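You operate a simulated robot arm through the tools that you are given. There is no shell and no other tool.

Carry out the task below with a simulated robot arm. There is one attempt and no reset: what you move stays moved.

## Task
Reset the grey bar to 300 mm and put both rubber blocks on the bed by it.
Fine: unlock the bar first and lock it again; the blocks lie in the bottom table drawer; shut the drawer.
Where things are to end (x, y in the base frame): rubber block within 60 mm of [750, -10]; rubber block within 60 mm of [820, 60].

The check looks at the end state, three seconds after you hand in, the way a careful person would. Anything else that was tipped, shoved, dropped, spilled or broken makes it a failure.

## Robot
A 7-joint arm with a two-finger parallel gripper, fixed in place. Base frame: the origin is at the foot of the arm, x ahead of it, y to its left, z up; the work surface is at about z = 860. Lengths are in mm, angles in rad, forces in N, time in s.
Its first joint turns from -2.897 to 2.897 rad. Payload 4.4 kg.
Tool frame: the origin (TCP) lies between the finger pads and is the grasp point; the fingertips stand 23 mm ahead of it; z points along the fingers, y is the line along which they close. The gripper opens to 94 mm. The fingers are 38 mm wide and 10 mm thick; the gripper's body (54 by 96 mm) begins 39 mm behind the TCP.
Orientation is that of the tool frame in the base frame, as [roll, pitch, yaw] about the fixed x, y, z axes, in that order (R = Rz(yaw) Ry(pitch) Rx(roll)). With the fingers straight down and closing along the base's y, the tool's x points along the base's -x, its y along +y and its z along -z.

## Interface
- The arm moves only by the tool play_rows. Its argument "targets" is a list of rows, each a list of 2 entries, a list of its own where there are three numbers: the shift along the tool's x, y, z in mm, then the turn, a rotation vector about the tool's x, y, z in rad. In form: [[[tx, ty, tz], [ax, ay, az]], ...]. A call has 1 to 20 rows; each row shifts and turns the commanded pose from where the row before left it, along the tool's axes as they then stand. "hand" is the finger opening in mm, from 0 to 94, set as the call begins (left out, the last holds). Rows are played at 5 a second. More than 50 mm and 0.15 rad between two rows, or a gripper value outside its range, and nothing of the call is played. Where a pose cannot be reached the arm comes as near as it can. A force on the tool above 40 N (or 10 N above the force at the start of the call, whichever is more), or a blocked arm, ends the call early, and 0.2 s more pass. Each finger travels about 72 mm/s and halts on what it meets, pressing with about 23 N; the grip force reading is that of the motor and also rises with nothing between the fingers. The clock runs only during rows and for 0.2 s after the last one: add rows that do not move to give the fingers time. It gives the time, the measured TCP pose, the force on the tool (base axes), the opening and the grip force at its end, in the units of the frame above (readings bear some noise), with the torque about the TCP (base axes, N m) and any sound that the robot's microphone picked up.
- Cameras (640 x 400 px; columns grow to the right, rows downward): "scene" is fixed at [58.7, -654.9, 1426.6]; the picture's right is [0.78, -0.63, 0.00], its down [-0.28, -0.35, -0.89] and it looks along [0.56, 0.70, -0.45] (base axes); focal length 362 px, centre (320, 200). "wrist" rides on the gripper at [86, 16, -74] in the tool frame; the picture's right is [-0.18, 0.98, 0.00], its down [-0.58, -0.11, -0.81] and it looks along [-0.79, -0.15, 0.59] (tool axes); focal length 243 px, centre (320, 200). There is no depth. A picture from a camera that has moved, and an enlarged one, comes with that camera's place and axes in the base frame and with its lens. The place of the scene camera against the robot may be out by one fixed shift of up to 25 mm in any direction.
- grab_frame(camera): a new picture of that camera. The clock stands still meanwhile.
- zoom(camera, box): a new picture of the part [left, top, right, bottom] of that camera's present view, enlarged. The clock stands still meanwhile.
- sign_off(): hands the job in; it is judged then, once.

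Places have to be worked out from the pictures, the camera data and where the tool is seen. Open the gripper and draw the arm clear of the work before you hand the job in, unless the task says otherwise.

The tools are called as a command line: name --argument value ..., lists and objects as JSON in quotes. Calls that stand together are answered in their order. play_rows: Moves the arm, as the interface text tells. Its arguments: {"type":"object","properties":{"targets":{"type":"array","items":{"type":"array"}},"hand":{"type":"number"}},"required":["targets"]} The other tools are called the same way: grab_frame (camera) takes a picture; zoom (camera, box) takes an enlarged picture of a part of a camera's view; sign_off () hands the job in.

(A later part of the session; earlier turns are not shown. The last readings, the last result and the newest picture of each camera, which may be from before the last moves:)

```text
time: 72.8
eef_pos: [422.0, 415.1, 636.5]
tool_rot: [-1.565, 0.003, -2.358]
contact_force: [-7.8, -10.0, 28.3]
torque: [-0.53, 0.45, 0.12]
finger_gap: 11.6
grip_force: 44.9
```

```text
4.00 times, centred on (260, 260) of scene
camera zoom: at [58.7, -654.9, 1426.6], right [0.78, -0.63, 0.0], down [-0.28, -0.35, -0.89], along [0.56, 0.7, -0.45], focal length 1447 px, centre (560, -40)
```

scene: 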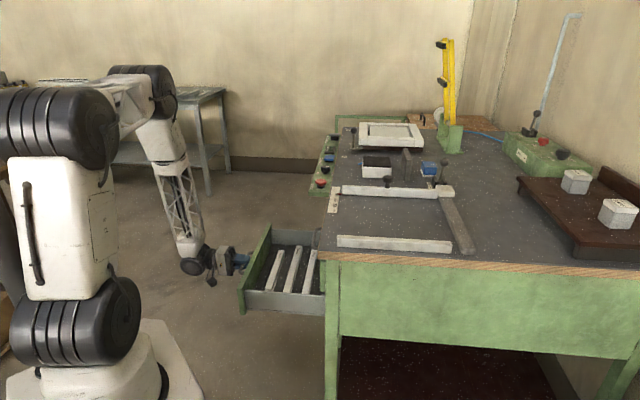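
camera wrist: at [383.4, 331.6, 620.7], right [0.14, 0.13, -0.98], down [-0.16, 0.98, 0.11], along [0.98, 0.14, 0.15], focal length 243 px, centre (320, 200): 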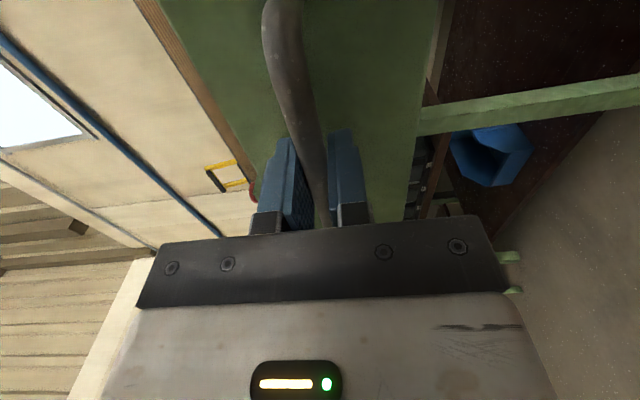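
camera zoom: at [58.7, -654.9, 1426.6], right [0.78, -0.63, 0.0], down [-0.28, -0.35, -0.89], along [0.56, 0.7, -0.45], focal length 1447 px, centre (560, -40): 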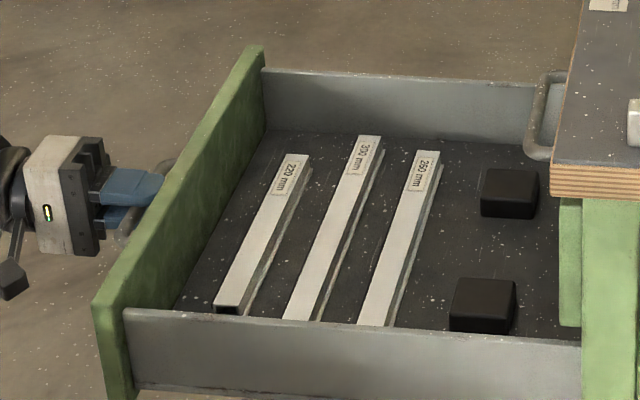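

Both black blocks are fully visible now, at roughly w≈327. I pull about 30 mm more for clearance.

play_rows --targets '[[[0.3, -0.7, -2], [0, 0, 0]], [[0, 0, -4], [0, 0, 0]], [[0, 0, -4], [0, 0, 0]], [[0, 0, -4], [0, 0, 0]], [[0, 0, -4], [0, 0, 0]], [[0, 0, -4], [0, 0, 0]], [[0, 0, -4], [0, 0, 0]], [[0, 0, -4], [0, 0, 0]], [[0, 0, -4], [0, 0, 0]]]'

zoom --camera "scene" --box '[180, 210, 340, 310]'

```text
time: 73.9
eef_pos: [412.4, 422.7, 635.9]
tool_rot: [-1.566, 0.001, -2.359]
contact_force: [15.7, -0.3, -4.3]
torque: [-0.35, 0.44, -0.04]
finger_gap: 11.9
grip_force: 45.1
stopped in row 5: the force on the tool passed its limit at 44 N (the readings are from after the stop); the commanded pose is now the measured one
```

```text
4.00 times, centred on (260, 260) of scene
camera zoom: at [58.7, -654.9, 1426.6], right [0.78, -0.63, 0.0], down [-0.28, -0.35, -0.89], along [0.56, 0.7, -0.45], focal length 1447 px, centre (560, -40)
```

zoom: 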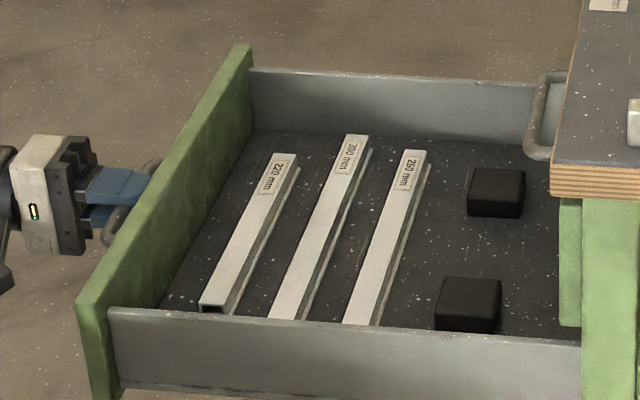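

Moved another 12 mm. One more short try to see whether this was the end stop.

play_rows --targets '[[[0, 0, -2], [0, 0, 0]], [[0, 0, -3], [0, 0, 0]], [[0, 0, -3], [0, 0, 0]], [[0, 0, -3], [0, 0, 0]], [[0, 0, -3], [0, 0, 0]], [[0, 0, -3], [0, 0, 0]], [[0, 0, -3], [0, 0, 0]]]'

zoom --camera "scene" --box '[180, 210, 340, 310]'

```text
time: 74.2
eef_pos: [413.0, 423.6, 635.1]
tool_rot: [-1.568, 0.001, -2.361]
contact_force: [14.5, -2.2, -1.5]
torque: [-0.36, 0.43, 0.23]
finger_gap: 11.6
grip_force: 45.0
stopped in row 1: the force on the tool passed its limit at 42 N (the readings are from after the stop); the commanded pose is now the measured one
```

```text
4.00 times, centred on (260, 260) of scene
camera zoom: at [58.7, -654.9, 1426.6], right [0.78, -0.63, 0.0], down [-0.28, -0.35, -0.89], along [0.56, 0.7, -0.45], focal length 1447 px, centre (560, -40)
```

zoom: 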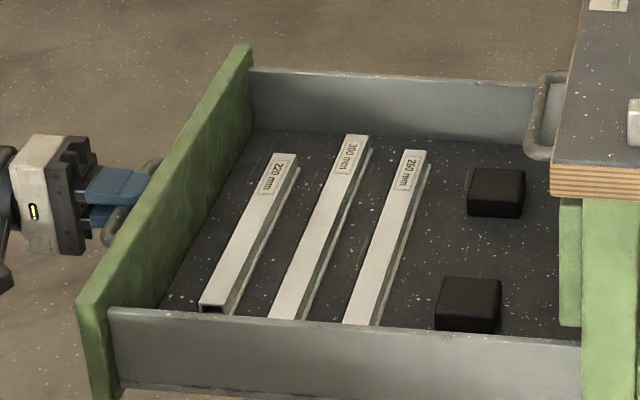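

The drawer is at its end stop (~370 mm open). I ease forward 1 mm, release the handle, back off, and rise above the drawer.

play_rows --targets '[[[0, 0, 1], [0, 0, 0]], [[0, 0, 0], [0, 0, 0]], [[0, 0, 0], [0, 0, 0]]]' --hand 60

play_rows --targets '[[[0, 0, -25], [0, 0, 0]], [[0, 0, -35], [0, 0, 0]], [[0, -45, 0], [0, 0, 0]], [[0, -45, 0], [0, 0, 0]], [[0, -45, 0], [0, 0, 0]], [[0, -45, 0], [0, 0, 0]], [[0, -45, 0], [0, 0, 0]], [[0, -45, 0], [0, 0, 0]], [[0, -45, 0], [0, 0, 0]], [[0, -45, 0], [0, 0, 0]], [[0, 0, 0], [0, 0, 0]]]'

grab_frame --camera "scene"

```text
time: 75.0
eef_pos: [412.7, 422.2, 635.9]
tool_rot: [-1.566, 0.002, -2.359]
contact_force: [-0.7, 0.7, 0.3]
torque: [-0.05, -0.03, 0.03]
finger_gap: 59.9
grip_force: 0.0
```

```text
time: 77.5
eef_pos: [369.9, 466.3, 991.4]
tool_rot: [-1.564, -0.007, -2.364]
contact_force: [0.4, 0.4, -0.2]
torque: [-0.01, 0.0, 0.02]
finger_gap: 60.2
grip_force: 0.1
```

```text
taken
```

scene: 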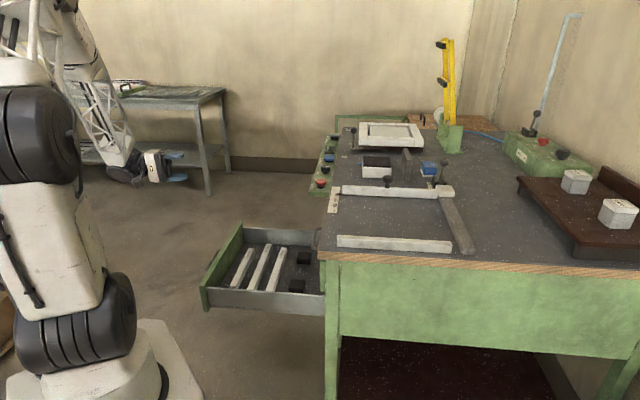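

Released cleanly. I turn the tool to vertical, yaw it so the wrist camera looks toward the table, and place it over the open drawer to view the blocks.

play_rows --targets '[[[0, 0, 0], [-0.131, 0, 0]], [[0, 0, 0], [-0.131, 0, 0]], [[0, 0, 0], [-0.131, 0, 0]], [[0, 0, 0], [-0.131, 0, 0]], [[0, 0, 0], [-0.131, 0, 0]], [[0, 0, 0], [-0.131, 0, 0]], [[0, 0, 0], [-0.131, 0, 0]], [[0, 0, 0], [-0.131, 0, 0]], [[0, 0, 0], [-0.131, 0, 0]], [[0, 0, 0], [-0.131, 0, 0]], [[0, 0, 0], [-0.131, 0, 0]], [[0, 0, 0], [-0.135, 0, 0]], [[0, 0, 0], [0, 0, 0]]]'

play_rows --targets '[[[0, 0, 0], [0, 0, 0.131]], [[0, 0, 0], [0, 0, 0.131]], [[0, 0, 0], [0, 0, 0.131]], [[0, 0, 0], [0, 0, 0.131]], [[0, 0, 0], [0, 0, 0.131]], [[0, 0, 0], [0, 0, 0.131]], [[0, 0, 0], [0, 0, 0.131]], [[0, 0, 0], [0, 0, 0.131]], [[0, 0, 0], [0, 0, 0.131]], [[0, 0, 0], [0, 0, 0.131]], [[0, 0, 0], [0, 0, 0.131]], [[0, 0, 0], [0, 0, 0.13]], [[-42, -3, 11], [0, 0, 0]], [[-42, -3, 11], [0, 0, 0]], [[-42, -3, 11], [0, 0, 0]], [[-42, -3, 11], [0, 0, 0]], [[-42, -3, 11], [0, 0, 0]], [[-42, -3, 11], [0, 0, 0]], [[0, 0, 0], [0, 0, 0]]]'

grab_frame --camera "wrist"

grab_frame --camera "scene"

```text
time: 80.2
eef_pos: [368.5, 467.2, 997.5]
tool_rot: [3.138, 0.004, -2.359]
contact_force: [0.0, -0.9, 0.0]
torque: [-0.01, 0.01, 0.0]
finger_gap: 59.8
grip_force: 0.0
```

```text
time: 84.2
eef_pos: [534.4, 274.8, 928.1]
tool_rot: [3.14, -0.002, 2.35]
contact_force: [-0.7, -0.2, 0.8]
torque: [0.03, -0.04, -0.01]
finger_gap: 60.1
grip_force: 0.1
```

```text
taken
camera wrist: at [484.3, 347.1, 1005.1], right [0.83, 0.56, 0.0], down [0.33, -0.49, 0.81], along [0.45, -0.67, -0.59], focal length 243 px, centre (320, 200)
```

wrist: 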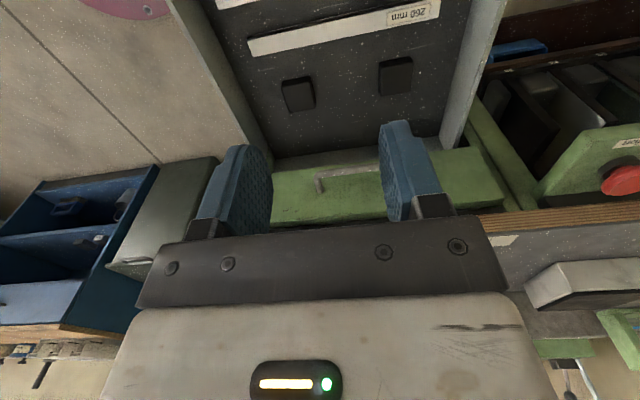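

```text
taken
```

scene: 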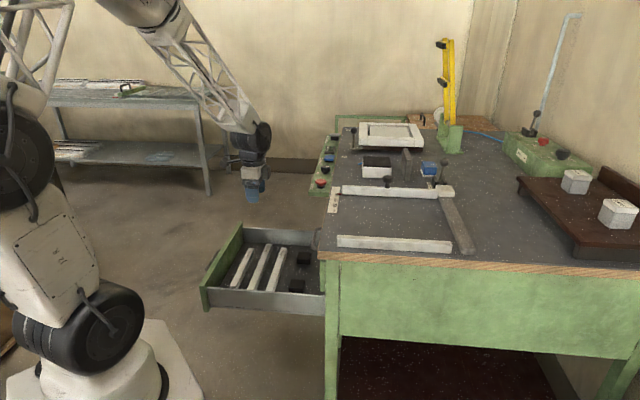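

zoom --camera "wrist" --box '[220, 0, 500, 175]'

```text
2.29 times, centred on (360, 88) of wrist
camera zoom: at [484.3, 347.1, 1005.1], right [0.83, 0.56, 0.0], down [0.33, -0.49, 0.81], along [0.45, -0.67, -0.59], focal length 555 px, centre (229, 457)
```

zoom: 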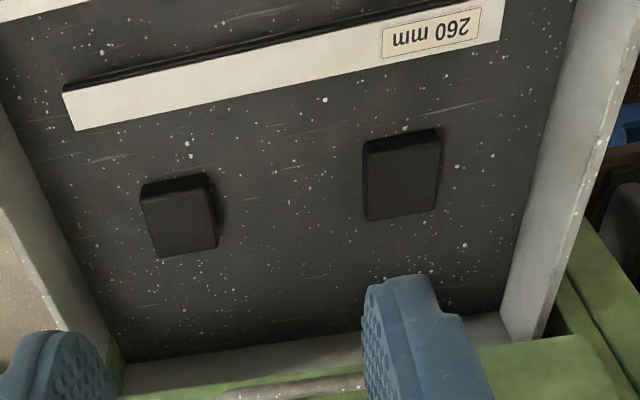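

Both rubber blocks are located: left at u≈510, w≈315 and right at u≈672, w≈315, tops z≈620, about 48 mm square and ~28 mm tall, with clear space beside them. I tilt the tool 20° (to keep the wrist away from the tabletop and upper handle) and move over the left one with the hand at 80 mm.

play_rows --targets '[[[0, 0, 0], [0, -0.1163, 0]], [[0, 0, 0], [0, -0.1163, 0]], [[0, 0, 0], [0, -0.1163, -0.006]], [[-3.9, -12.4, 36], [0, 0, 0]], [[-3.9, -12.4, 36], [0, 0, 0]], [[-3.9, -12.4, 36], [0, 0, 0]], [[-3.9, -12.4, 36], [0, 0, 0]], [[-3.9, -12.4, 36], [0, 0, 0]], [[0, 0, 0], [0, 0, 0]]]' --hand 80

grab_frame --camera "wrist"

zoom --camera "scene" --box '[180, 180, 340, 310]'

```text
time: 86.2
eef_pos: [545.1, 175.2, 765.2]
tool_rot: [3.141, 0.348, 2.356]
contact_force: [-0.6, 0.1, -0.4]
torque: [0.01, -0.03, -0.01]
finger_gap: 79.9
grip_force: 0.0
```

```text
taken
camera wrist: at [481.2, 261.8, 807.8], right [0.82, 0.57, 0.06], down [0.12, -0.27, 0.96], along [0.56, -0.77, -0.29], focal length 243 px, centre (320, 200)
```

wrist: 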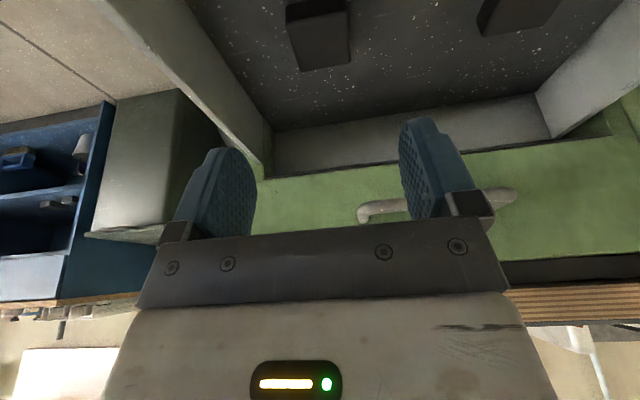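

```text
3.08 times, centred on (260, 245) of scene
camera zoom: at [58.7, -654.9, 1426.6], right [0.78, -0.63, 0.0], down [-0.28, -0.35, -0.89], along [0.56, 0.7, -0.45], focal length 1113 px, centre (505, 62)
```

zoom: 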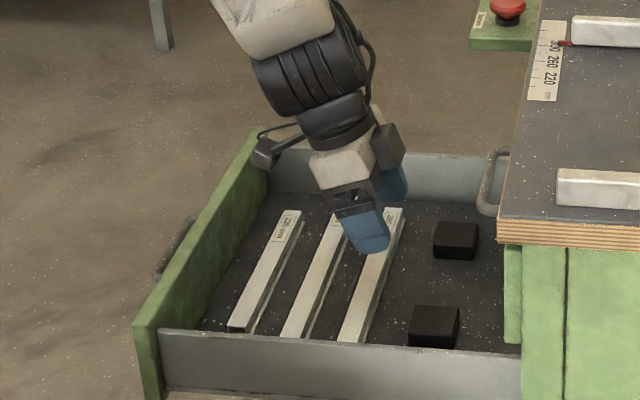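

The block is centred under the path (u≈511, w≈316). I descend along the tool axis to z≈624, tips just above the drawer floor.

play_rows --targets '[[[-0.5, 0.4, 36], [0, 0, 0]], [[-0.5, 0.4, 36], [0, 0, 0]], [[-0.5, 0.4, 36], [0, 0, 0]], [[-0.5, 0.4, 25], [0, 0, 0]], [[-0.5, 0, 10], [0, 0, 0]], [[0, 0, 6], [0, 0, 0]], [[0, 0, 0], [0, 0, 0]]]'

grab_frame --camera "wrist"

zoom --camera "scene" --box '[220, 210, 340, 310]'

```text
time: 87.8
eef_pos: [585.1, 139.0, 628.8]
tool_rot: [3.14, 0.349, 2.355]
contact_force: [-2.4, -0.5, 19.5]
torque: [-0.44, 0.76, -0.07]
finger_gap: 80.6
grip_force: 0.7
```

```text
taken
camera wrist: at [521.1, 225.7, 670.2], right [0.82, 0.57, 0.06], down [0.11, -0.27, 0.96], along [0.57, -0.77, -0.29], focal length 243 px, centre (320, 200)
```

wrist: 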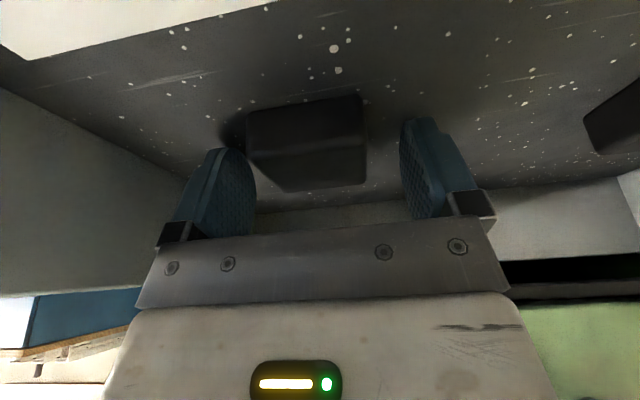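

```text
4.00 times, centred on (280, 260) of scene
camera zoom: at [58.7, -654.9, 1426.6], right [0.78, -0.63, 0.0], down [-0.28, -0.35, -0.89], along [0.56, 0.7, -0.45], focal length 1447 px, centre (480, -40)
```

zoom: 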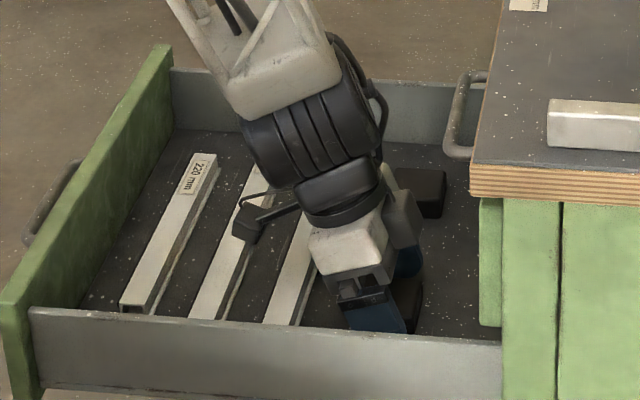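

Light floor contact (19 N): floor is at ≈601. I raise 4 mm and close on the block, which lies between the pads.

play_rows --targets '[[[0, -1.5, -3], [0, 0, 0]], [[0, 0, -1], [0, 0, 0]], [[0, 0, 0], [0, 0, 0]]]'

play_rows --targets '[[[0, 0, 0], [0, 0, 0]], [[0, 0, 0], [0, 0, 0]], [[0, 0, 0], [0, 0, 0]], [[0, 0, 0], [0, 0, 0]], [[0, 0, 0], [0, 0, 0]]]' --hand 30

grab_frame --camera "wrist"

```text
time: 88.7
eef_pos: [582.5, 138.2, 631.3]
tool_rot: [3.141, 0.348, 2.355]
contact_force: [0.2, 0.7, -0.1]
torque: [0.0, -0.03, -0.02]
finger_gap: 80.0
grip_force: 0.0
```

```text
time: 89.8
eef_pos: [582.6, 138.2, 631.4]
tool_rot: [3.142, 0.348, 2.356]
contact_force: [-0.2, 0.4, -0.1]
torque: [0.01, 0.0, 0.01]
finger_gap: 49.4
grip_force: 22.1
```

```text
taken
camera wrist: at [518.3, 225.6, 673.3], right [0.82, 0.57, 0.06], down [0.12, -0.27, 0.96], along [0.56, -0.77, -0.29], focal length 243 px, centre (320, 200)
```

wrist: 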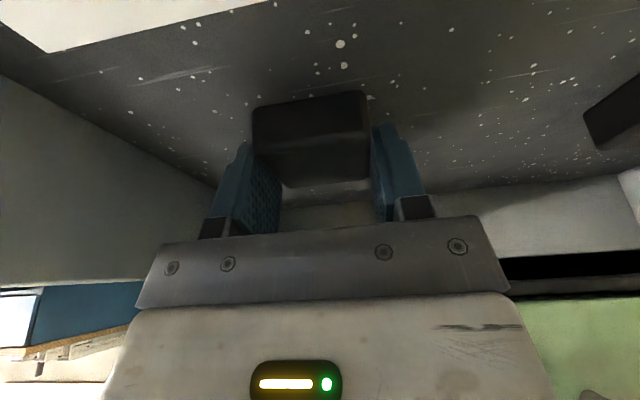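

Block held at 49 mm opening. I lift it out along the tool axis, then straight up to z≈1000, and check.

play_rows --targets '[[[0, 0, -15], [0, 0, 0]], [[0, 0, -35], [0, 0, 0]], [[0, 0, -40], [0, 0, 0]], [[0, 0, -40], [0, 0, 0]], [[0, 0, -20], [0, 0, 0]], [[-15.4, 0, -42.3], [0, 0, 0]], [[-15.4, 0, -42.3], [0, 0, 0]], [[-15.4, 0, -42.3], [0, 0, 0]], [[-15.4, 0, -42.3], [0, 0, 0]], [[-15.4, 0, -42.3], [0, 0, 0]], [[0, 0, 0], [0, 0, 0]]]'

grab_frame --camera "wrist"

grab_frame --camera "scene"

```text
time: 92.2
eef_pos: [546.2, 175.3, 998.0]
tool_rot: [3.141, 0.347, 2.357]
contact_force: [0.7, 0.2, -0.1]
torque: [0.02, 0.0, 0.01]
finger_gap: 30.2
grip_force: 0.0
```

```text
taken
camera wrist: at [482.1, 262.5, 1040.7], right [0.82, 0.57, 0.06], down [0.12, -0.27, 0.96], along [0.56, -0.77, -0.29], focal length 243 px, centre (320, 200)
```

wrist: 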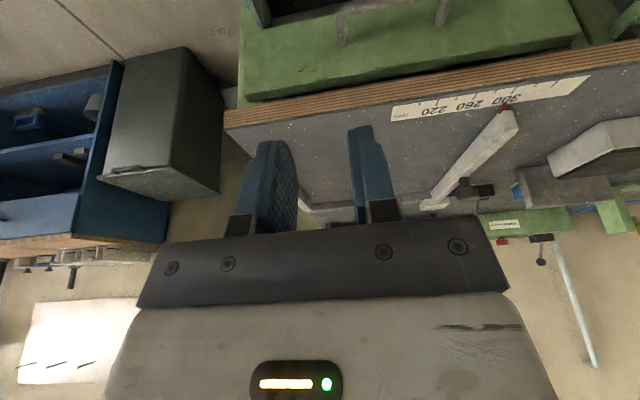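

```text
taken
```

scene: 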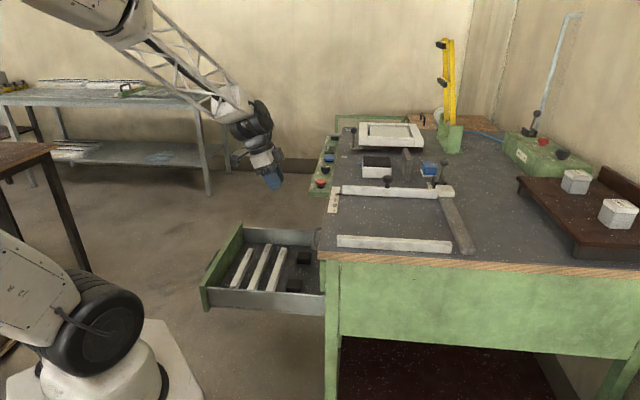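

The block slipped out (opening now 30, nothing held). Let me see where it lies.

zoom --camera "scene" --box '[200, 210, 340, 310]'

zoom --camera "scene" --box '[270, 240, 330, 300]'

```text
4.00 times, centred on (270, 260) of scene
camera zoom: at [58.7, -654.9, 1426.6], right [0.78, -0.63, 0.0], down [-0.28, -0.35, -0.89], along [0.56, 0.7, -0.45], focal length 1447 px, centre (520, -40)
```

zoom: 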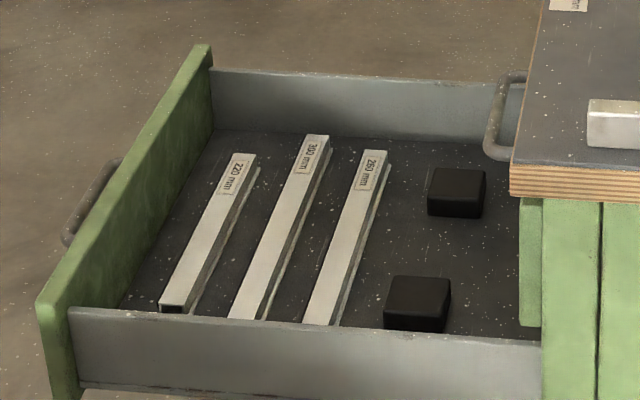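

```text
6.67 times, centred on (300, 270) of scene
camera zoom: at [58.7, -654.9, 1426.6], right [0.78, -0.63, 0.0], down [-0.28, -0.35, -0.89], along [0.56, 0.7, -0.45], focal length 2411 px, centre (453, -267)
```

zoom: 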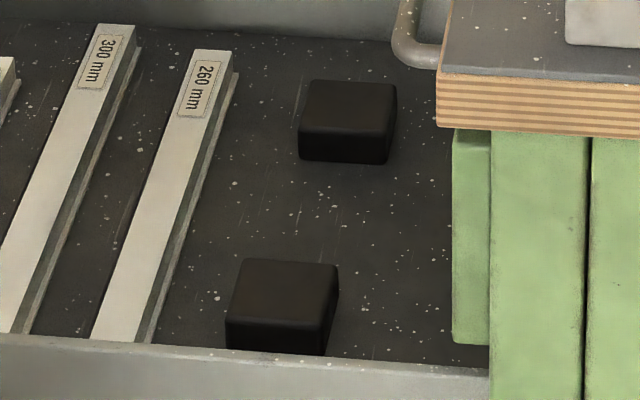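

The block only shifted a few mm in the drawer (it slipped on the fast, slanted lift). I go back to the pre-grasp point and re-measure; next time I'll grip lower, squeeze fully and lift slowly.

play_rows --targets '[[[15.4, 0, 42.3], [0, 0, 0]], [[15.4, 0, 42.3], [0, 0, 0]], [[15.4, 0, 42.3], [0, 0, 0]], [[15.4, 0, 42.3], [0, 0, 0]], [[15.4, 0, 42.3], [0, 0, 0]], [[0, 0, 30], [0, 0, 0]], [[0, 0, 30], [0, 0, 0]], [[0, 0, 0], [0, 0, 0]]]' --hand 80

grab_frame --camera "wrist"

```text
time: 94.0
eef_pos: [560.5, 160.8, 716.5]
tool_rot: [-3.141, 0.347, 2.354]
contact_force: [-1.2, 0.3, 0.8]
torque: [0.01, 0.0, 0.0]
finger_gap: 80.1
grip_force: 0.0
```

```text
taken
camera wrist: at [496.9, 248.1, 759.0], right [0.82, 0.57, 0.06], down [0.12, -0.27, 0.96], along [0.56, -0.77, -0.29], focal length 243 px, centre (320, 200)
```

wrist: 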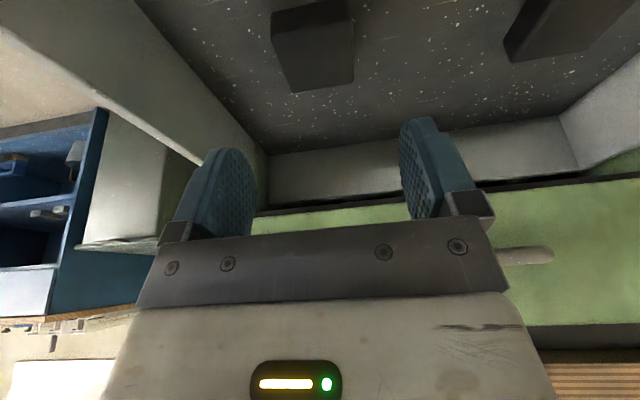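

Zooming on the block here for its size and pose.

zoom --camera "wrist" --box '[240, 0, 400, 100]'

```text
4.00 times, centred on (320, 50) of wrist
camera zoom: at [496.9, 248.1, 759.0], right [0.82, 0.57, 0.06], down [0.12, -0.27, 0.96], along [0.56, -0.77, -0.29], focal length 970 px, centre (320, 800)
```

zoom: 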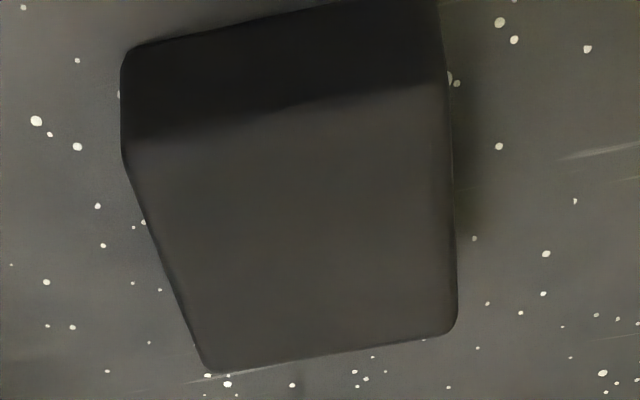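

The block is actually ~50×50 mm and only ~20 mm tall, centred at u≈510, w≈310 — my earlier grip only caught its top with the rounded tips. I reduce the tilt to 10°, go to z≈640 above it, then creep to the floor.

play_rows --targets '[[[0, 0, 0], [0, 0.087, 0]], [[0, 0, 0], [0, 0.087, 0]], [[-7.1, 0.5, 40], [0, 0, 0]], [[-7.1, 0, 40], [0, 0, 0]], [[0, 0, 0], [0, 0, 0]]]'

play_rows --targets '[[[0, 0, 4], [0, 0, 0]], [[0, 0, 4], [0, 0, 0]], [[0, 0, 0], [0, 0, 0]]]'

grab_frame --camera "wrist"

zoom --camera "scene" --box '[220, 190, 380, 310]'

```text
time: 95.2
eef_pos: [582.2, 140.2, 639.6]
tool_rot: [-3.141, 0.172, 2.357]
contact_force: [0.1, 0.5, -0.4]
torque: [0.04, -0.01, -0.01]
finger_gap: 80.1
grip_force: 0.0
```

```text
time: 96.0
eef_pos: [583.0, 140.5, 630.2]
tool_rot: [3.141, 0.174, 2.355]
contact_force: [0.1, 0.6, 0.5]
torque: [-0.01, -0.01, -0.02]
finger_gap: 80.1
grip_force: 0.0
```

```text
taken
camera wrist: at [524.2, 221.0, 691.6], right [0.82, 0.57, 0.03], down [0.23, -0.38, 0.89], along [0.52, -0.73, -0.45], focal length 243 px, centre (320, 200)
```

wrist: 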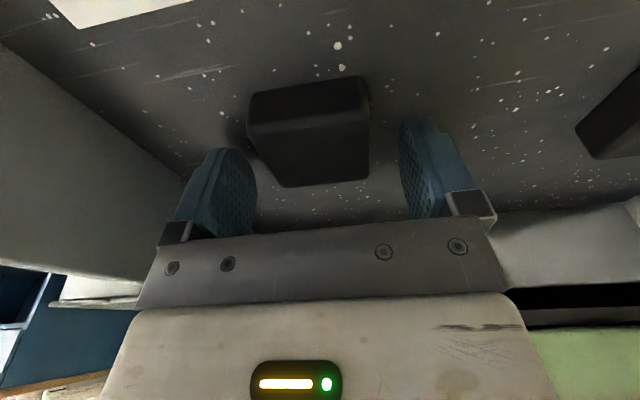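

```text
3.33 times, centred on (300, 250) of scene
camera zoom: at [58.7, -654.9, 1426.6], right [0.78, -0.63, 0.0], down [-0.28, -0.35, -0.89], along [0.56, 0.7, -0.45], focal length 1206 px, centre (387, 33)
```

zoom: 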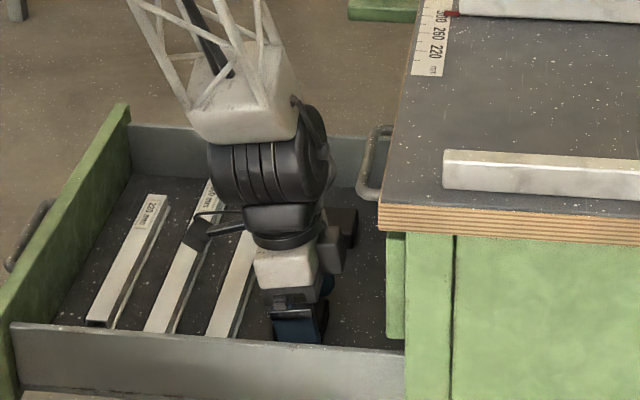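

No contact yet at z=630. Creeping down in 2 mm steps.

play_rows --targets '[[[0, 0, 2], [0, 0, 0]], [[0, 0, 1.5], [0, 0, 0]], [[0, 0, 0], [0, 0, 0]]]'

play_rows --targets '[[[0, 0, 1.5], [0, 0, 0]], [[0, 0, 0], [0, 0, 0]]]'

```text
time: 96.8
eef_pos: [582.2, 140.1, 628.5]
tool_rot: [3.141, 0.171, 2.357]
contact_force: [0.0, -0.1, 0.4]
torque: [0.01, -0.03, 0.05]
finger_gap: 80.0
grip_force: 0.1
```

```text
time: 97.5
eef_pos: [584.6, 139.4, 625.6]
tool_rot: [-3.141, 0.174, 2.357]
contact_force: [0.5, 0.1, -0.5]
torque: [0.01, 0.02, 0.02]
finger_gap: 80.1
grip_force: 0.1
```

play_rows --targets '[[[0, 0, 1.5], [0, 0, 0]], [[0, 0, 0], [0, 0, 0]]]'

play_rows --targets '[[[0, 0, 1.5], [0, 0, 0]], [[0, 0, 0], [0, 0, 0]]]'

```text
time: 98.0
eef_pos: [583.3, 139.2, 626.6]
tool_rot: [3.139, 0.174, 2.356]
contact_force: [-3.9, -1.2, 21.1]
torque: [-0.43, 0.94, -0.09]
finger_gap: 81.5
grip_force: 1.6
```

```text
time: 98.5
eef_pos: [585.7, 139.5, 625.7]
tool_rot: [3.138, 0.175, 2.356]
contact_force: [0.8, -1.1, 3.9]
torque: [-0.08, 0.11, 0.11]
finger_gap: 80.3
grip_force: 1.1
stopped in row 1: the force on the tool passed its limit at 46 N (the readings are from after the stop); the commanded pose is now the measured one
```

Floor contact found at TCP z≈626 (floor ≈601). I rise under 1 mm and close with full squeeze.

play_rows --targets '[[[0, 0, -0.8], [0, 0, 0]], [[0, 0, 0], [0, 0, 0]], [[0, 0, 0], [0, 0, 0]], [[0, 0, 0], [0, 0, 0]], [[0, 0, 0], [0, 0, 0]], [[0, 0, 0], [0, 0, 0]]]' --hand 0

grab_frame --camera "wrist"

```text
time: 99.8
eef_pos: [583.9, 138.3, 625.8]
tool_rot: [3.138, 0.174, 2.356]
contact_force: [-0.6, 0.2, -0.4]
torque: [0.02, 0.0, -0.01]
finger_gap: 49.4
grip_force: 22.6
```

```text
taken
camera wrist: at [526.5, 220.4, 686.3], right [0.82, 0.57, 0.03], down [0.23, -0.38, 0.9], along [0.52, -0.73, -0.44], focal length 243 px, centre (320, 200)
```

wrist: 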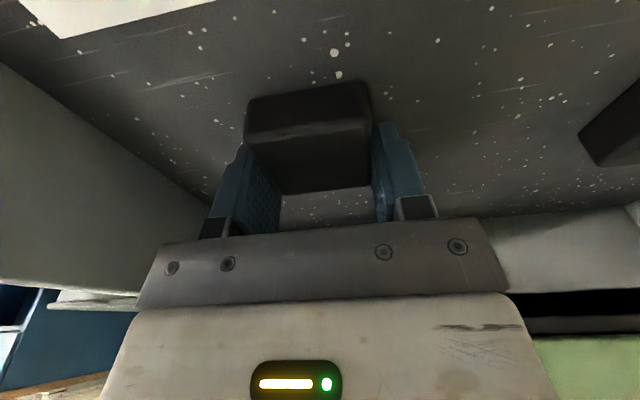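

Gripped (49.4 mm, 22.6 N), pads now covering the block's height. I lift slowly straight up 12 mm and check.

play_rows --targets '[[[-0.35, 0, -1.97], [0, 0, 0]], [[-0.52, 0, -2.95], [0, 0, 0]], [[-0.52, 0, -2.95], [0, 0, 0]], [[-0.7, 0, -3.94], [0, 0, 0]], [[0, 0, 0], [0, 0, 0]]]'

grab_frame --camera "wrist"

```text
time: 101.0
eef_pos: [585.0, 140.0, 638.5]
tool_rot: [3.139, 0.175, 2.356]
contact_force: [0.5, 0.5, 0.1]
torque: [0.01, -0.02, -0.01]
finger_gap: 49.7
grip_force: 22.6
```

```text
taken
camera wrist: at [526.7, 220.5, 698.4], right [0.82, 0.57, 0.03], down [0.23, -0.38, 0.9], along [0.52, -0.73, -0.44], focal length 243 px, centre (320, 200)
```

wrist: 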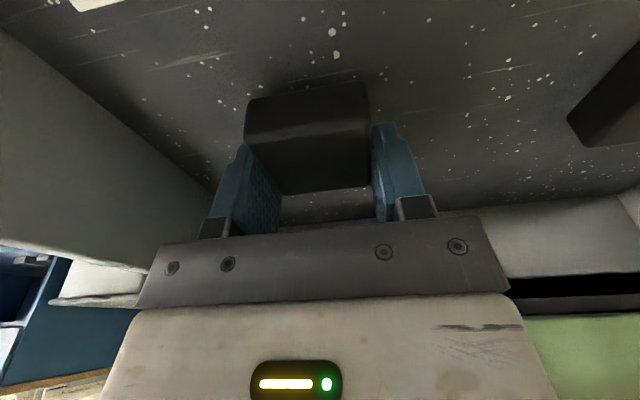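

The block comes up with the fingers. I continue up slowly, drifting away from the table, then check again.

play_rows --targets '[[[-1.0, 0, -5.9], [0, 0, 0]], [[-1.4, 0, -7.9], [0, 0, 0]], [[-1.4, 0, -7.9], [0, 0, 0]], [[-1.4, 0, -7.9], [0, 0, 0]], [[7.8, 0, -13.6], [0, 0, 0]], [[7.8, 0, -13.6], [0, 0, 0]], [[7.8, 0, -13.6], [0, 0, 0]], [[7.8, 0, -13.6], [0, 0, 0]], [[7.8, 0, -13.6], [0, 0, 0]], [[7.8, 0, -13.6], [0, 0, 0]], [[0, 0, 0], [0, 0, 0]]]'

grab_frame --camera "wrist"

```text
time: 103.5
eef_pos: [541.9, 181.7, 741.1]
tool_rot: [3.138, 0.175, 2.357]
contact_force: [0.7, -0.2, 0.2]
torque: [0.03, -0.01, 0.0]
finger_gap: 49.4
grip_force: 23.2
```

```text
taken
camera wrist: at [483.9, 262.6, 800.8], right [0.82, 0.57, 0.03], down [0.23, -0.38, 0.89], along [0.52, -0.73, -0.45], focal length 243 px, centre (320, 200)
```

wrist: 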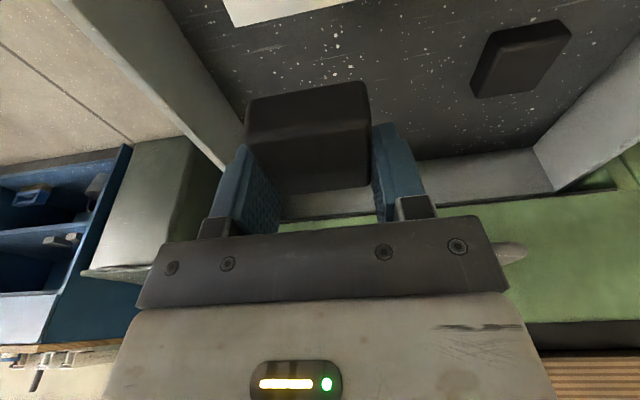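

Still held. Raising to z≈960, clear of the tabletop.

play_rows --targets '[[[-2.6, 0, -14.8], [0, 0, 0]], [[-3.5, 0, -19.7], [0, 0, 0]], [[-3.5, 0, -19.7], [0, 0, 0]], [[-3.5, 0, -19.7], [0, 0, 0]], [[-3.5, 0, -19.7], [0, 0, 0]], [[-3.5, 0, -19.7], [0, 0, 0]], [[-3.5, 0, -19.7], [0, 0, 0]], [[-3.5, 0, -19.7], [0, 0, 0]], [[-3.5, 0, -19.7], [0, 0, 0]], [[-3.5, 0, -19.7], [0, 0, 0]], [[-3.5, 0, -19.7], [0, 0, 0]], [[-2, 0, -11], [0, 0, 0]], [[0, 0, 0], [0, 0, 0]]]'

play_rows --targets '[[[-10, 0.8, 1.8], [0, 0, 0]], [[-19.7, 0.8, 3.5], [0, 0, 0]], [[-19.7, 0.8, 3.5], [0, 0, 0]], [[-19.7, 0.8, 3.5], [0, 0, 0]], [[-19.7, 0.8, 3.5], [0, 0, 0]], [[-19.7, 0.8, 3.5], [0, 0, 0]], [[-19.7, 0.8, 3.5], [0, 0, 0]], [[-19.7, 0.8, 3.5], [0, 0, 0]], [[-19.7, 0.8, 3.5], [0, 0, 0]], [[-19.7, 0.8, 3.5], [0, 0, 0]], [[-19.7, 0.8, 3.5], [0, 0, 0]], [[-19.7, 0.8, 3.5], [0, 0, 0]], [[-19.7, 0.8, 3.5], [0, 0, 0]], [[-19.7, 0.8, 3.5], [0, 0, 0]], [[-13, 0, 2.3], [0, 0, 0]], [[0, 0, 0], [0, 0, 0]]]'

grab_frame --camera "wrist"

grab_frame --camera "scene"

```text
time: 106.2
eef_pos: [540.4, 180.6, 967.7]
tool_rot: [3.139, 0.175, 2.355]
contact_force: [-0.5, 0.1, -1.2]
torque: [-0.01, 0.03, -0.03]
finger_gap: 49.6
grip_force: 23.0
```

```text
time: 109.7
eef_pos: [748.9, -10.9, 967.1]
tool_rot: [3.139, 0.174, 2.355]
contact_force: [-0.2, 0.3, -0.9]
torque: [-0.01, 0.0, 0.01]
finger_gap: 49.6
grip_force: 23.6
```

```text
taken
camera wrist: at [691.6, 69.2, 1027.2], right [0.82, 0.57, 0.03], down [0.23, -0.38, 0.89], along [0.52, -0.73, -0.44], focal length 243 px, centre (320, 200)
```

wrist: 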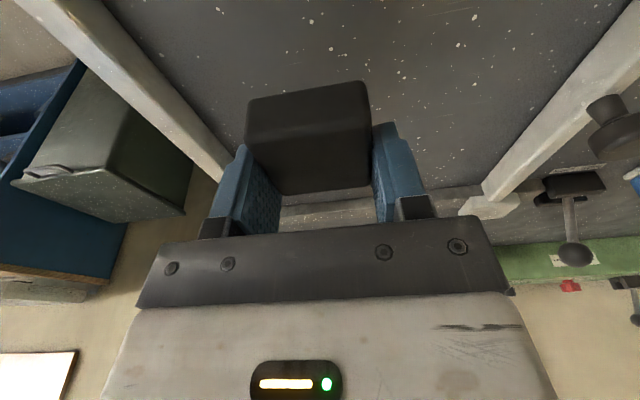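

```text
taken
```

scene: 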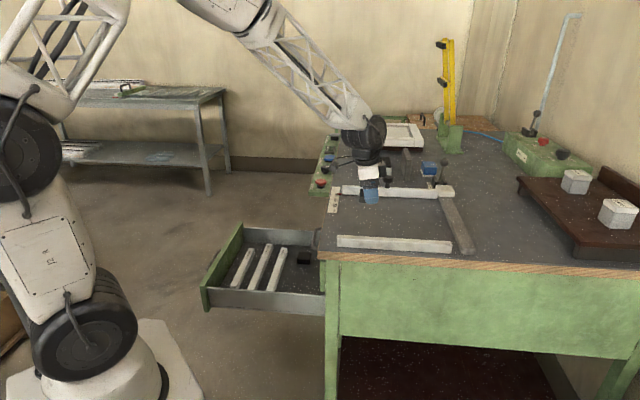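

Directly over (749, −11). Lowering straight down toward the bed.

play_rows --targets '[[[2.6, 0, 14.8], [0, 0, 0]], [[2.6, 0, 14.8], [0, 0, 0]], [[2.6, 0, 14.8], [0, 0, 0]], [[2.6, 0, 14.8], [0, 0, 0]], [[1.7, 0, 9.9], [0, 0, 0]], [[0.9, 0, 5], [0, 0, 0]], [[0, 0, 0], [0, 0, 0]]]'

play_rows --targets '[[[0.35, 0, 2], [0, 0, 0]], [[0.35, 0, 2], [0, 0, 0]], [[0, 0, 0], [0, 0, 0]]]'

```text
time: 111.2
eef_pos: [750.5, -11.1, 891.6]
tool_rot: [3.138, 0.175, 2.355]
contact_force: [1.2, 0.2, -1.2]
torque: [0.02, 0.0, 0.04]
finger_gap: 49.6
grip_force: 23.1
```

```text
time: 112.0
eef_pos: [750.6, -11.0, 888.8]
tool_rot: [3.139, 0.175, 2.356]
contact_force: [0.0, -0.1, -0.5]
torque: [0.01, -0.01, -0.01]
finger_gap: 49.4
grip_force: 23.0
```

No contact yet at z≈888; creeping down a little more.

play_rows --targets '[[[0.26, 0, 1.5], [0, 0, 0]], [[0.26, 0, 1.5], [0, 0, 0]], [[0, 0, 0], [0, 0, 0]]]'

zoom --camera "scene" --box '[330, 160, 450, 260]'

```text
time: 112.8
eef_pos: [750.6, -12.0, 886.5]
tool_rot: [3.138, 0.176, 2.356]
contact_force: [-11.2, -1.8, 27.6]
torque: [-0.02, 0.73, 0.06]
finger_gap: 49.3
grip_force: 22.7
```

```text
4.00 times, centred on (390, 210) of scene
camera zoom: at [58.7, -654.9, 1426.6], right [0.78, -0.63, 0.0], down [-0.28, -0.35, -0.89], along [0.56, 0.7, -0.45], focal length 1447 px, centre (40, 160)
```

zoom: 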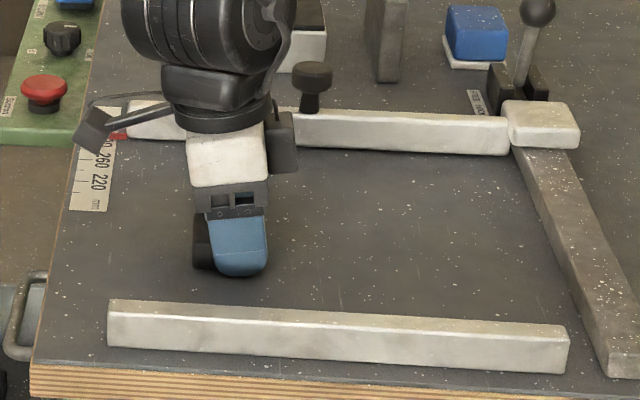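

The block rests on the bed (27 N). I release and rise straight up.

play_rows --targets '[[[0, 0, 0], [0, 0, 0]], [[0, 0, 0], [0, 0, 0]], [[0, 0, 0], [0, 0, 0]]]' --hand 80

play_rows --targets '[[[-2.6, 0, -14.8], [0, 0, 0]], [[-5.2, 0, -29.5], [0, 0, 0]], [[-7, 0, -39.4], [0, 0, 0]], [[-7, 0, -39.4], [0, 0, 0]], [[0, 0, 0], [0, 0, 0]]]'

grab_frame --camera "wrist"

zoom --camera "scene" --box '[200, 160, 440, 310]'

```text
time: 113.7
eef_pos: [749.6, -10.9, 886.3]
tool_rot: [3.138, 0.178, 2.356]
contact_force: [12.3, 19.3, 31.3]
torque: [-0.01, 0.86, -0.4]
finger_gap: 70.0
grip_force: 0.1
```

```text
time: 114.8
eef_pos: [750.4, -11.0, 1010.5]
tool_rot: [3.14, 0.175, 2.357]
contact_force: [-0.2, -1.0, -0.3]
torque: [0.0, 0.01, -0.02]
finger_gap: 79.9
grip_force: 0.1
```

```text
taken
camera wrist: at [692.3, 70.0, 1070.1], right [0.82, 0.57, 0.03], down [0.23, -0.38, 0.89], along [0.52, -0.73, -0.45], focal length 243 px, centre (320, 200)
```

wrist: 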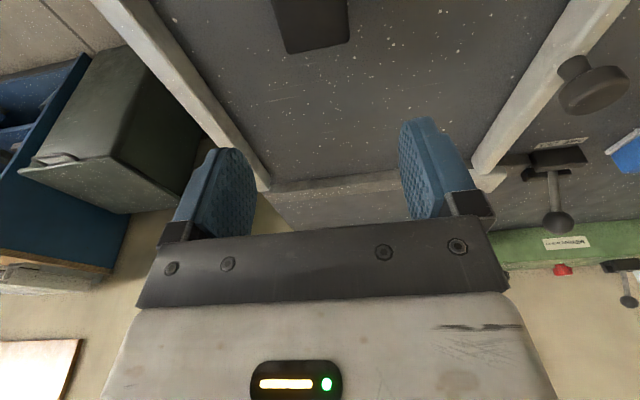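

```text
2.67 times, centred on (320, 235) of scene
camera zoom: at [58.7, -654.9, 1426.6], right [0.78, -0.63, 0.0], down [-0.28, -0.35, -0.89], along [0.56, 0.7, -0.45], focal length 964 px, centre (320, 107)
```

zoom: 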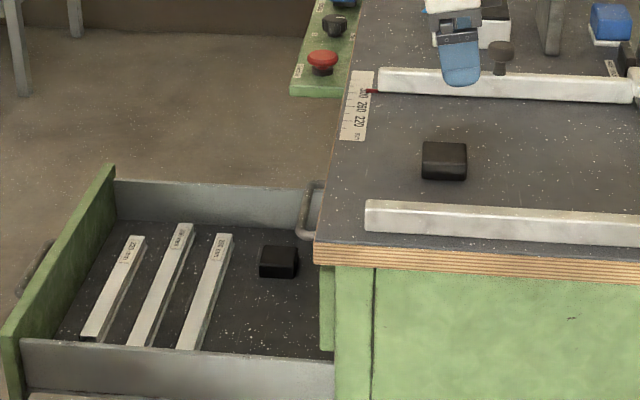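

First block is on the bed near (745, −10). Now back over the drawer for the second block (u≈672, w≈315), staying at w≈254 while descending.

play_rows --targets '[[[40, 21.3, -7.06], [0, 0, 0]], [[40, 21.3, -7.06], [0, 0, 0]], [[40, 21.3, -7.06], [0, 0, 0]], [[40, 21.3, -7.06], [0, 0, 0]], [[40, 21.3, -7.06], [0, 0, 0]], [[40, 21.3, -7.06], [0, 0, 0]], [[40, 21.3, -7.06], [0, 0, 0]], [[7.8, 0, 44.3], [0, 0, 0]], [[7.8, 0, 44.3], [0, 0, 0]], [[7.8, 0, 44.3], [0, 0, 0]], [[7.8, 0, 44.3], [0, 0, 0]], [[7.8, 0, 44.3], [0, 0, 0]], [[7.8, 0, 44.3], [0, 0, 0]], [[0, 0, 0], [0, 0, 0]]]'

grab_frame --camera "wrist"

zoom --camera "wrist" --box '[240, 0, 400, 100]'

grab_frame --camera "scene"

```text
time: 117.8
eef_pos: [655.2, 294.4, 739.7]
tool_rot: [3.138, 0.175, 2.357]
contact_force: [-0.4, 0.8, 0.1]
torque: [-0.01, 0.02, -0.02]
finger_gap: 80.1
grip_force: 0.1
```

```text
taken
camera wrist: at [596.9, 375.9, 799.5], right [0.82, 0.57, 0.04], down [0.23, -0.38, 0.89], along [0.52, -0.73, -0.44], focal length 243 px, centre (320, 200)
```

wrist: 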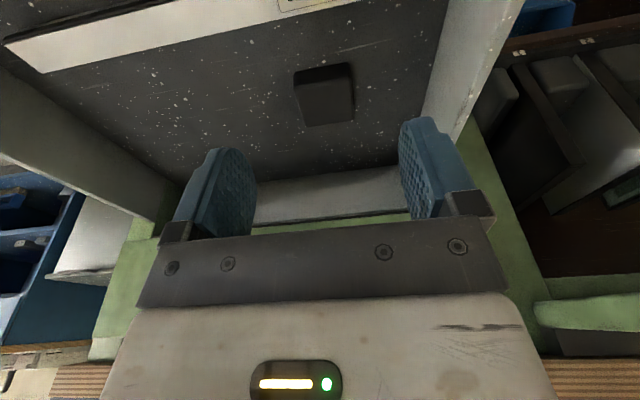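

```text
4.00 times, centred on (320, 50) of wrist
camera zoom: at [596.9, 375.9, 799.5], right [0.82, 0.57, 0.04], down [0.23, -0.38, 0.89], along [0.52, -0.73, -0.44], focal length 970 px, centre (320, 800)
```

zoom: 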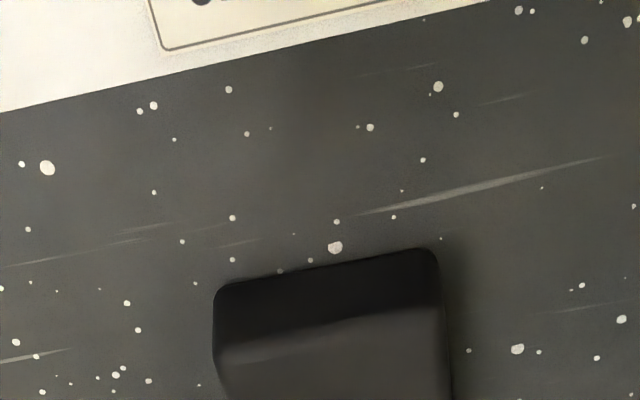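

```text
taken
```

scene: 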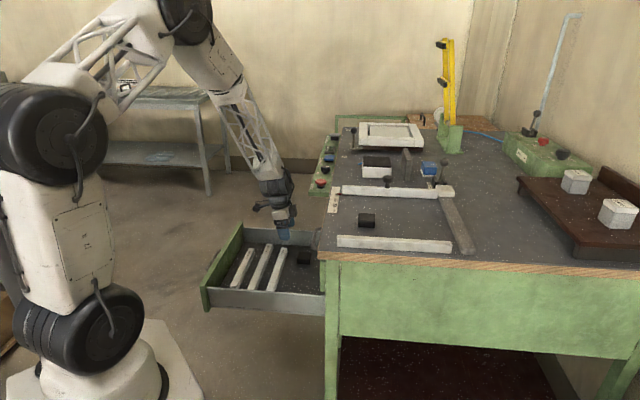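

Second block: centred at u≈670, w≈318, aligned with the drawer. I move onto it to z≈631 and then creep down.

play_rows --targets '[[[-10.7, -0.3, 24.8], [0, 0, 0]], [[-10.7, -0.3, 24.8], [0, 0, 0]], [[-10.7, -0.3, 24.8], [0, 0, 0]], [[-10.7, -0.2, 24.8], [0, 0, 0]], [[0, 0, 10], [0, 0, 0]], [[0, 0, 6], [0, 0, 0]], [[0, 0, 0], [0, 0, 0]]]'

play_rows --targets '[[[0, 0, 1.5], [0, 0, 0]], [[0, 0, 1.5], [0, 0, 0]], [[0, 0, 0], [0, 0, 0]]]'

grab_frame --camera "wrist"

```text
time: 119.5
eef_pos: [698.7, 250.9, 634.8]
tool_rot: [3.139, 0.173, 2.356]
contact_force: [-0.4, -0.4, 0.9]
torque: [-0.02, -0.05, -0.01]
finger_gap: 80.2
grip_force: 0.1
```

```text
time: 120.2
eef_pos: [698.1, 250.1, 631.1]
tool_rot: [3.137, 0.174, 2.355]
contact_force: [0.9, -0.2, -0.9]
torque: [0.05, 0.03, -0.02]
finger_gap: 80.0
grip_force: 0.1
```

```text
taken
camera wrist: at [640.2, 331.7, 691.2], right [0.82, 0.57, 0.03], down [0.23, -0.38, 0.9], along [0.52, -0.73, -0.44], focal length 243 px, centre (320, 200)
```

wrist: 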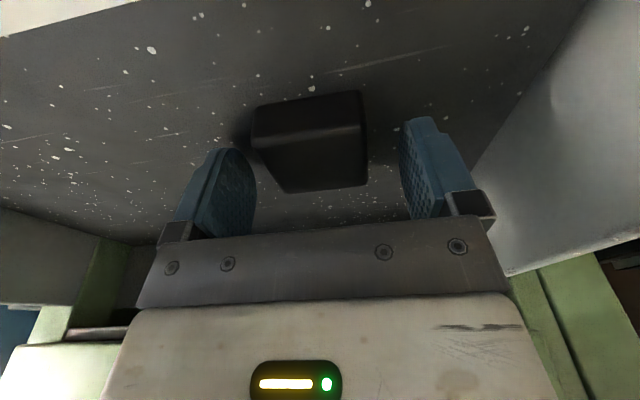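

The block sits between the pads. Creeping down to floor contact (expected near z≈626).

play_rows --targets '[[[0, 0, 1.5], [0, 0, 0]], [[0, 0, 1.5], [0, 0, 0]], [[0, 0, 0], [0, 0, 0]]]'

play_rows --targets '[[[0, 0, 1], [0, 0, 0]], [[0, 0, 0], [0, 0, 0]]]'

```text
time: 121.0
eef_pos: [698.4, 250.0, 628.6]
tool_rot: [3.139, 0.174, 2.357]
contact_force: [-0.5, 0.1, 0.5]
torque: [0.0, -0.01, -0.03]
finger_gap: 79.9
grip_force: 0.1
```

```text
time: 121.7
eef_pos: [699.4, 250.4, 627.2]
tool_rot: [3.141, 0.174, 2.356]
contact_force: [-0.3, 0.2, 0.6]
torque: [0.0, -0.02, 0.03]
finger_gap: 80.2
grip_force: 0.0
```

At z≈627 with no contact yet, within a millimetre of the earlier good grasp height. I go 0.7 mm lower and close.

play_rows --targets '[[[0, 0, 0.7], [0, 0, 0]], [[0, 0, 0], [0, 0, 0]], [[0, 0, 0], [0, 0, 0]], [[0, 0, 0], [0, 0, 0]], [[0, 0, 0], [0, 0, 0]], [[0, 0, 0], [0, 0, 0]]]' --hand 0

play_rows --targets '[[[-0.35, 0, -1.97], [0, 0, 0]], [[-0.52, 0, -2.95], [0, 0, 0]], [[-0.52, 0, -2.95], [0, 0, 0]], [[-0.7, 0, -3.94], [0, 0, 0]], [[0, 0, 0], [0, 0, 0]]]'

grab_frame --camera "wrist"

```text
time: 123.0
eef_pos: [699.0, 249.6, 627.9]
tool_rot: [3.141, 0.174, 2.355]
contact_force: [-0.3, -0.4, -0.5]
torque: [0.01, 0.0, 0.02]
finger_gap: 49.4
grip_force: 23.5
```

```text
time: 124.2
eef_pos: [699.6, 250.7, 638.6]
tool_rot: [3.141, 0.175, 2.357]
contact_force: [0.3, 0.3, -0.9]
torque: [0.01, -0.01, 0.04]
finger_gap: 49.7
grip_force: 22.6
```

```text
taken
camera wrist: at [641.1, 331.0, 698.8], right [0.82, 0.57, 0.03], down [0.23, -0.38, 0.89], along [0.52, -0.73, -0.44], focal length 243 px, centre (320, 200)
```

wrist: 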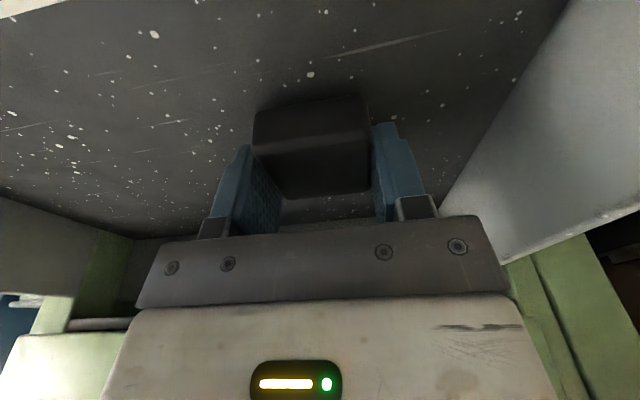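

Second block is held and rising. I continue slowly up and away from the table, then to z≈967.

play_rows --targets '[[[-1.0, 0, -5.9], [0, 0, 0]], [[-1.4, 0, -7.9], [0, 0, 0]], [[-1.4, 0, -7.9], [0, 0, 0]], [[-1.4, 0, -7.9], [0, 0, 0]], [[7.8, 0, -13.6], [0, 0, 0]], [[7.8, 0, -13.6], [0, 0, 0]], [[7.8, 0, -13.6], [0, 0, 0]], [[7.8, 0, -13.6], [0, 0, 0]], [[7.8, 0, -13.6], [0, 0, 0]], [[7.8, 0, -13.6], [0, 0, 0]], [[0, 0, 0], [0, 0, 0]]]'

play_rows --targets '[[[-2.6, 0, -14.8], [0, 0, 0]], [[-3.5, 0, -19.7], [0, 0, 0]], [[-3.5, 0, -19.7], [0, 0, 0]], [[-3.5, 0, -19.7], [0, 0, 0]], [[-3.5, 0, -19.7], [0, 0, 0]], [[-3.5, 0, -19.7], [0, 0, 0]], [[-3.5, 0, -19.7], [0, 0, 0]], [[-3.5, 0, -19.7], [0, 0, 0]], [[-3.5, 0, -19.7], [0, 0, 0]], [[-3.5, 0, -19.7], [0, 0, 0]], [[-3.5, 0, -19.7], [0, 0, 0]], [[-2, 0, -11], [0, 0, 0]], [[0, 0, 0], [0, 0, 0]]]'

grab_frame --camera "wrist"

```text
time: 126.7
eef_pos: [656.3, 293.1, 740.8]
tool_rot: [3.141, 0.176, 2.356]
contact_force: [0.2, -0.8, -0.5]
torque: [0.03, -0.01, -0.01]
finger_gap: 49.6
grip_force: 23.4
```

```text
time: 129.4
eef_pos: [655.0, 292.2, 967.0]
tool_rot: [3.141, 0.174, 2.356]
contact_force: [0.0, 0.4, -1.0]
torque: [0.0, -0.01, -0.01]
finger_gap: 49.3
grip_force: 23.2
```

```text
taken
camera wrist: at [597.9, 373.0, 1027.8], right [0.82, 0.57, 0.03], down [0.23, -0.38, 0.9], along [0.52, -0.73, -0.44], focal length 243 px, centre (320, 200)
```

wrist: 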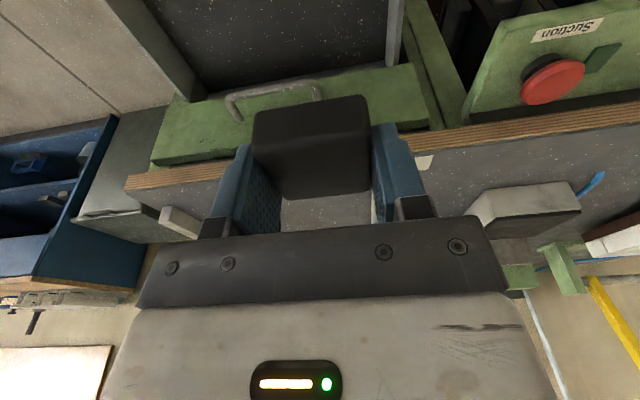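

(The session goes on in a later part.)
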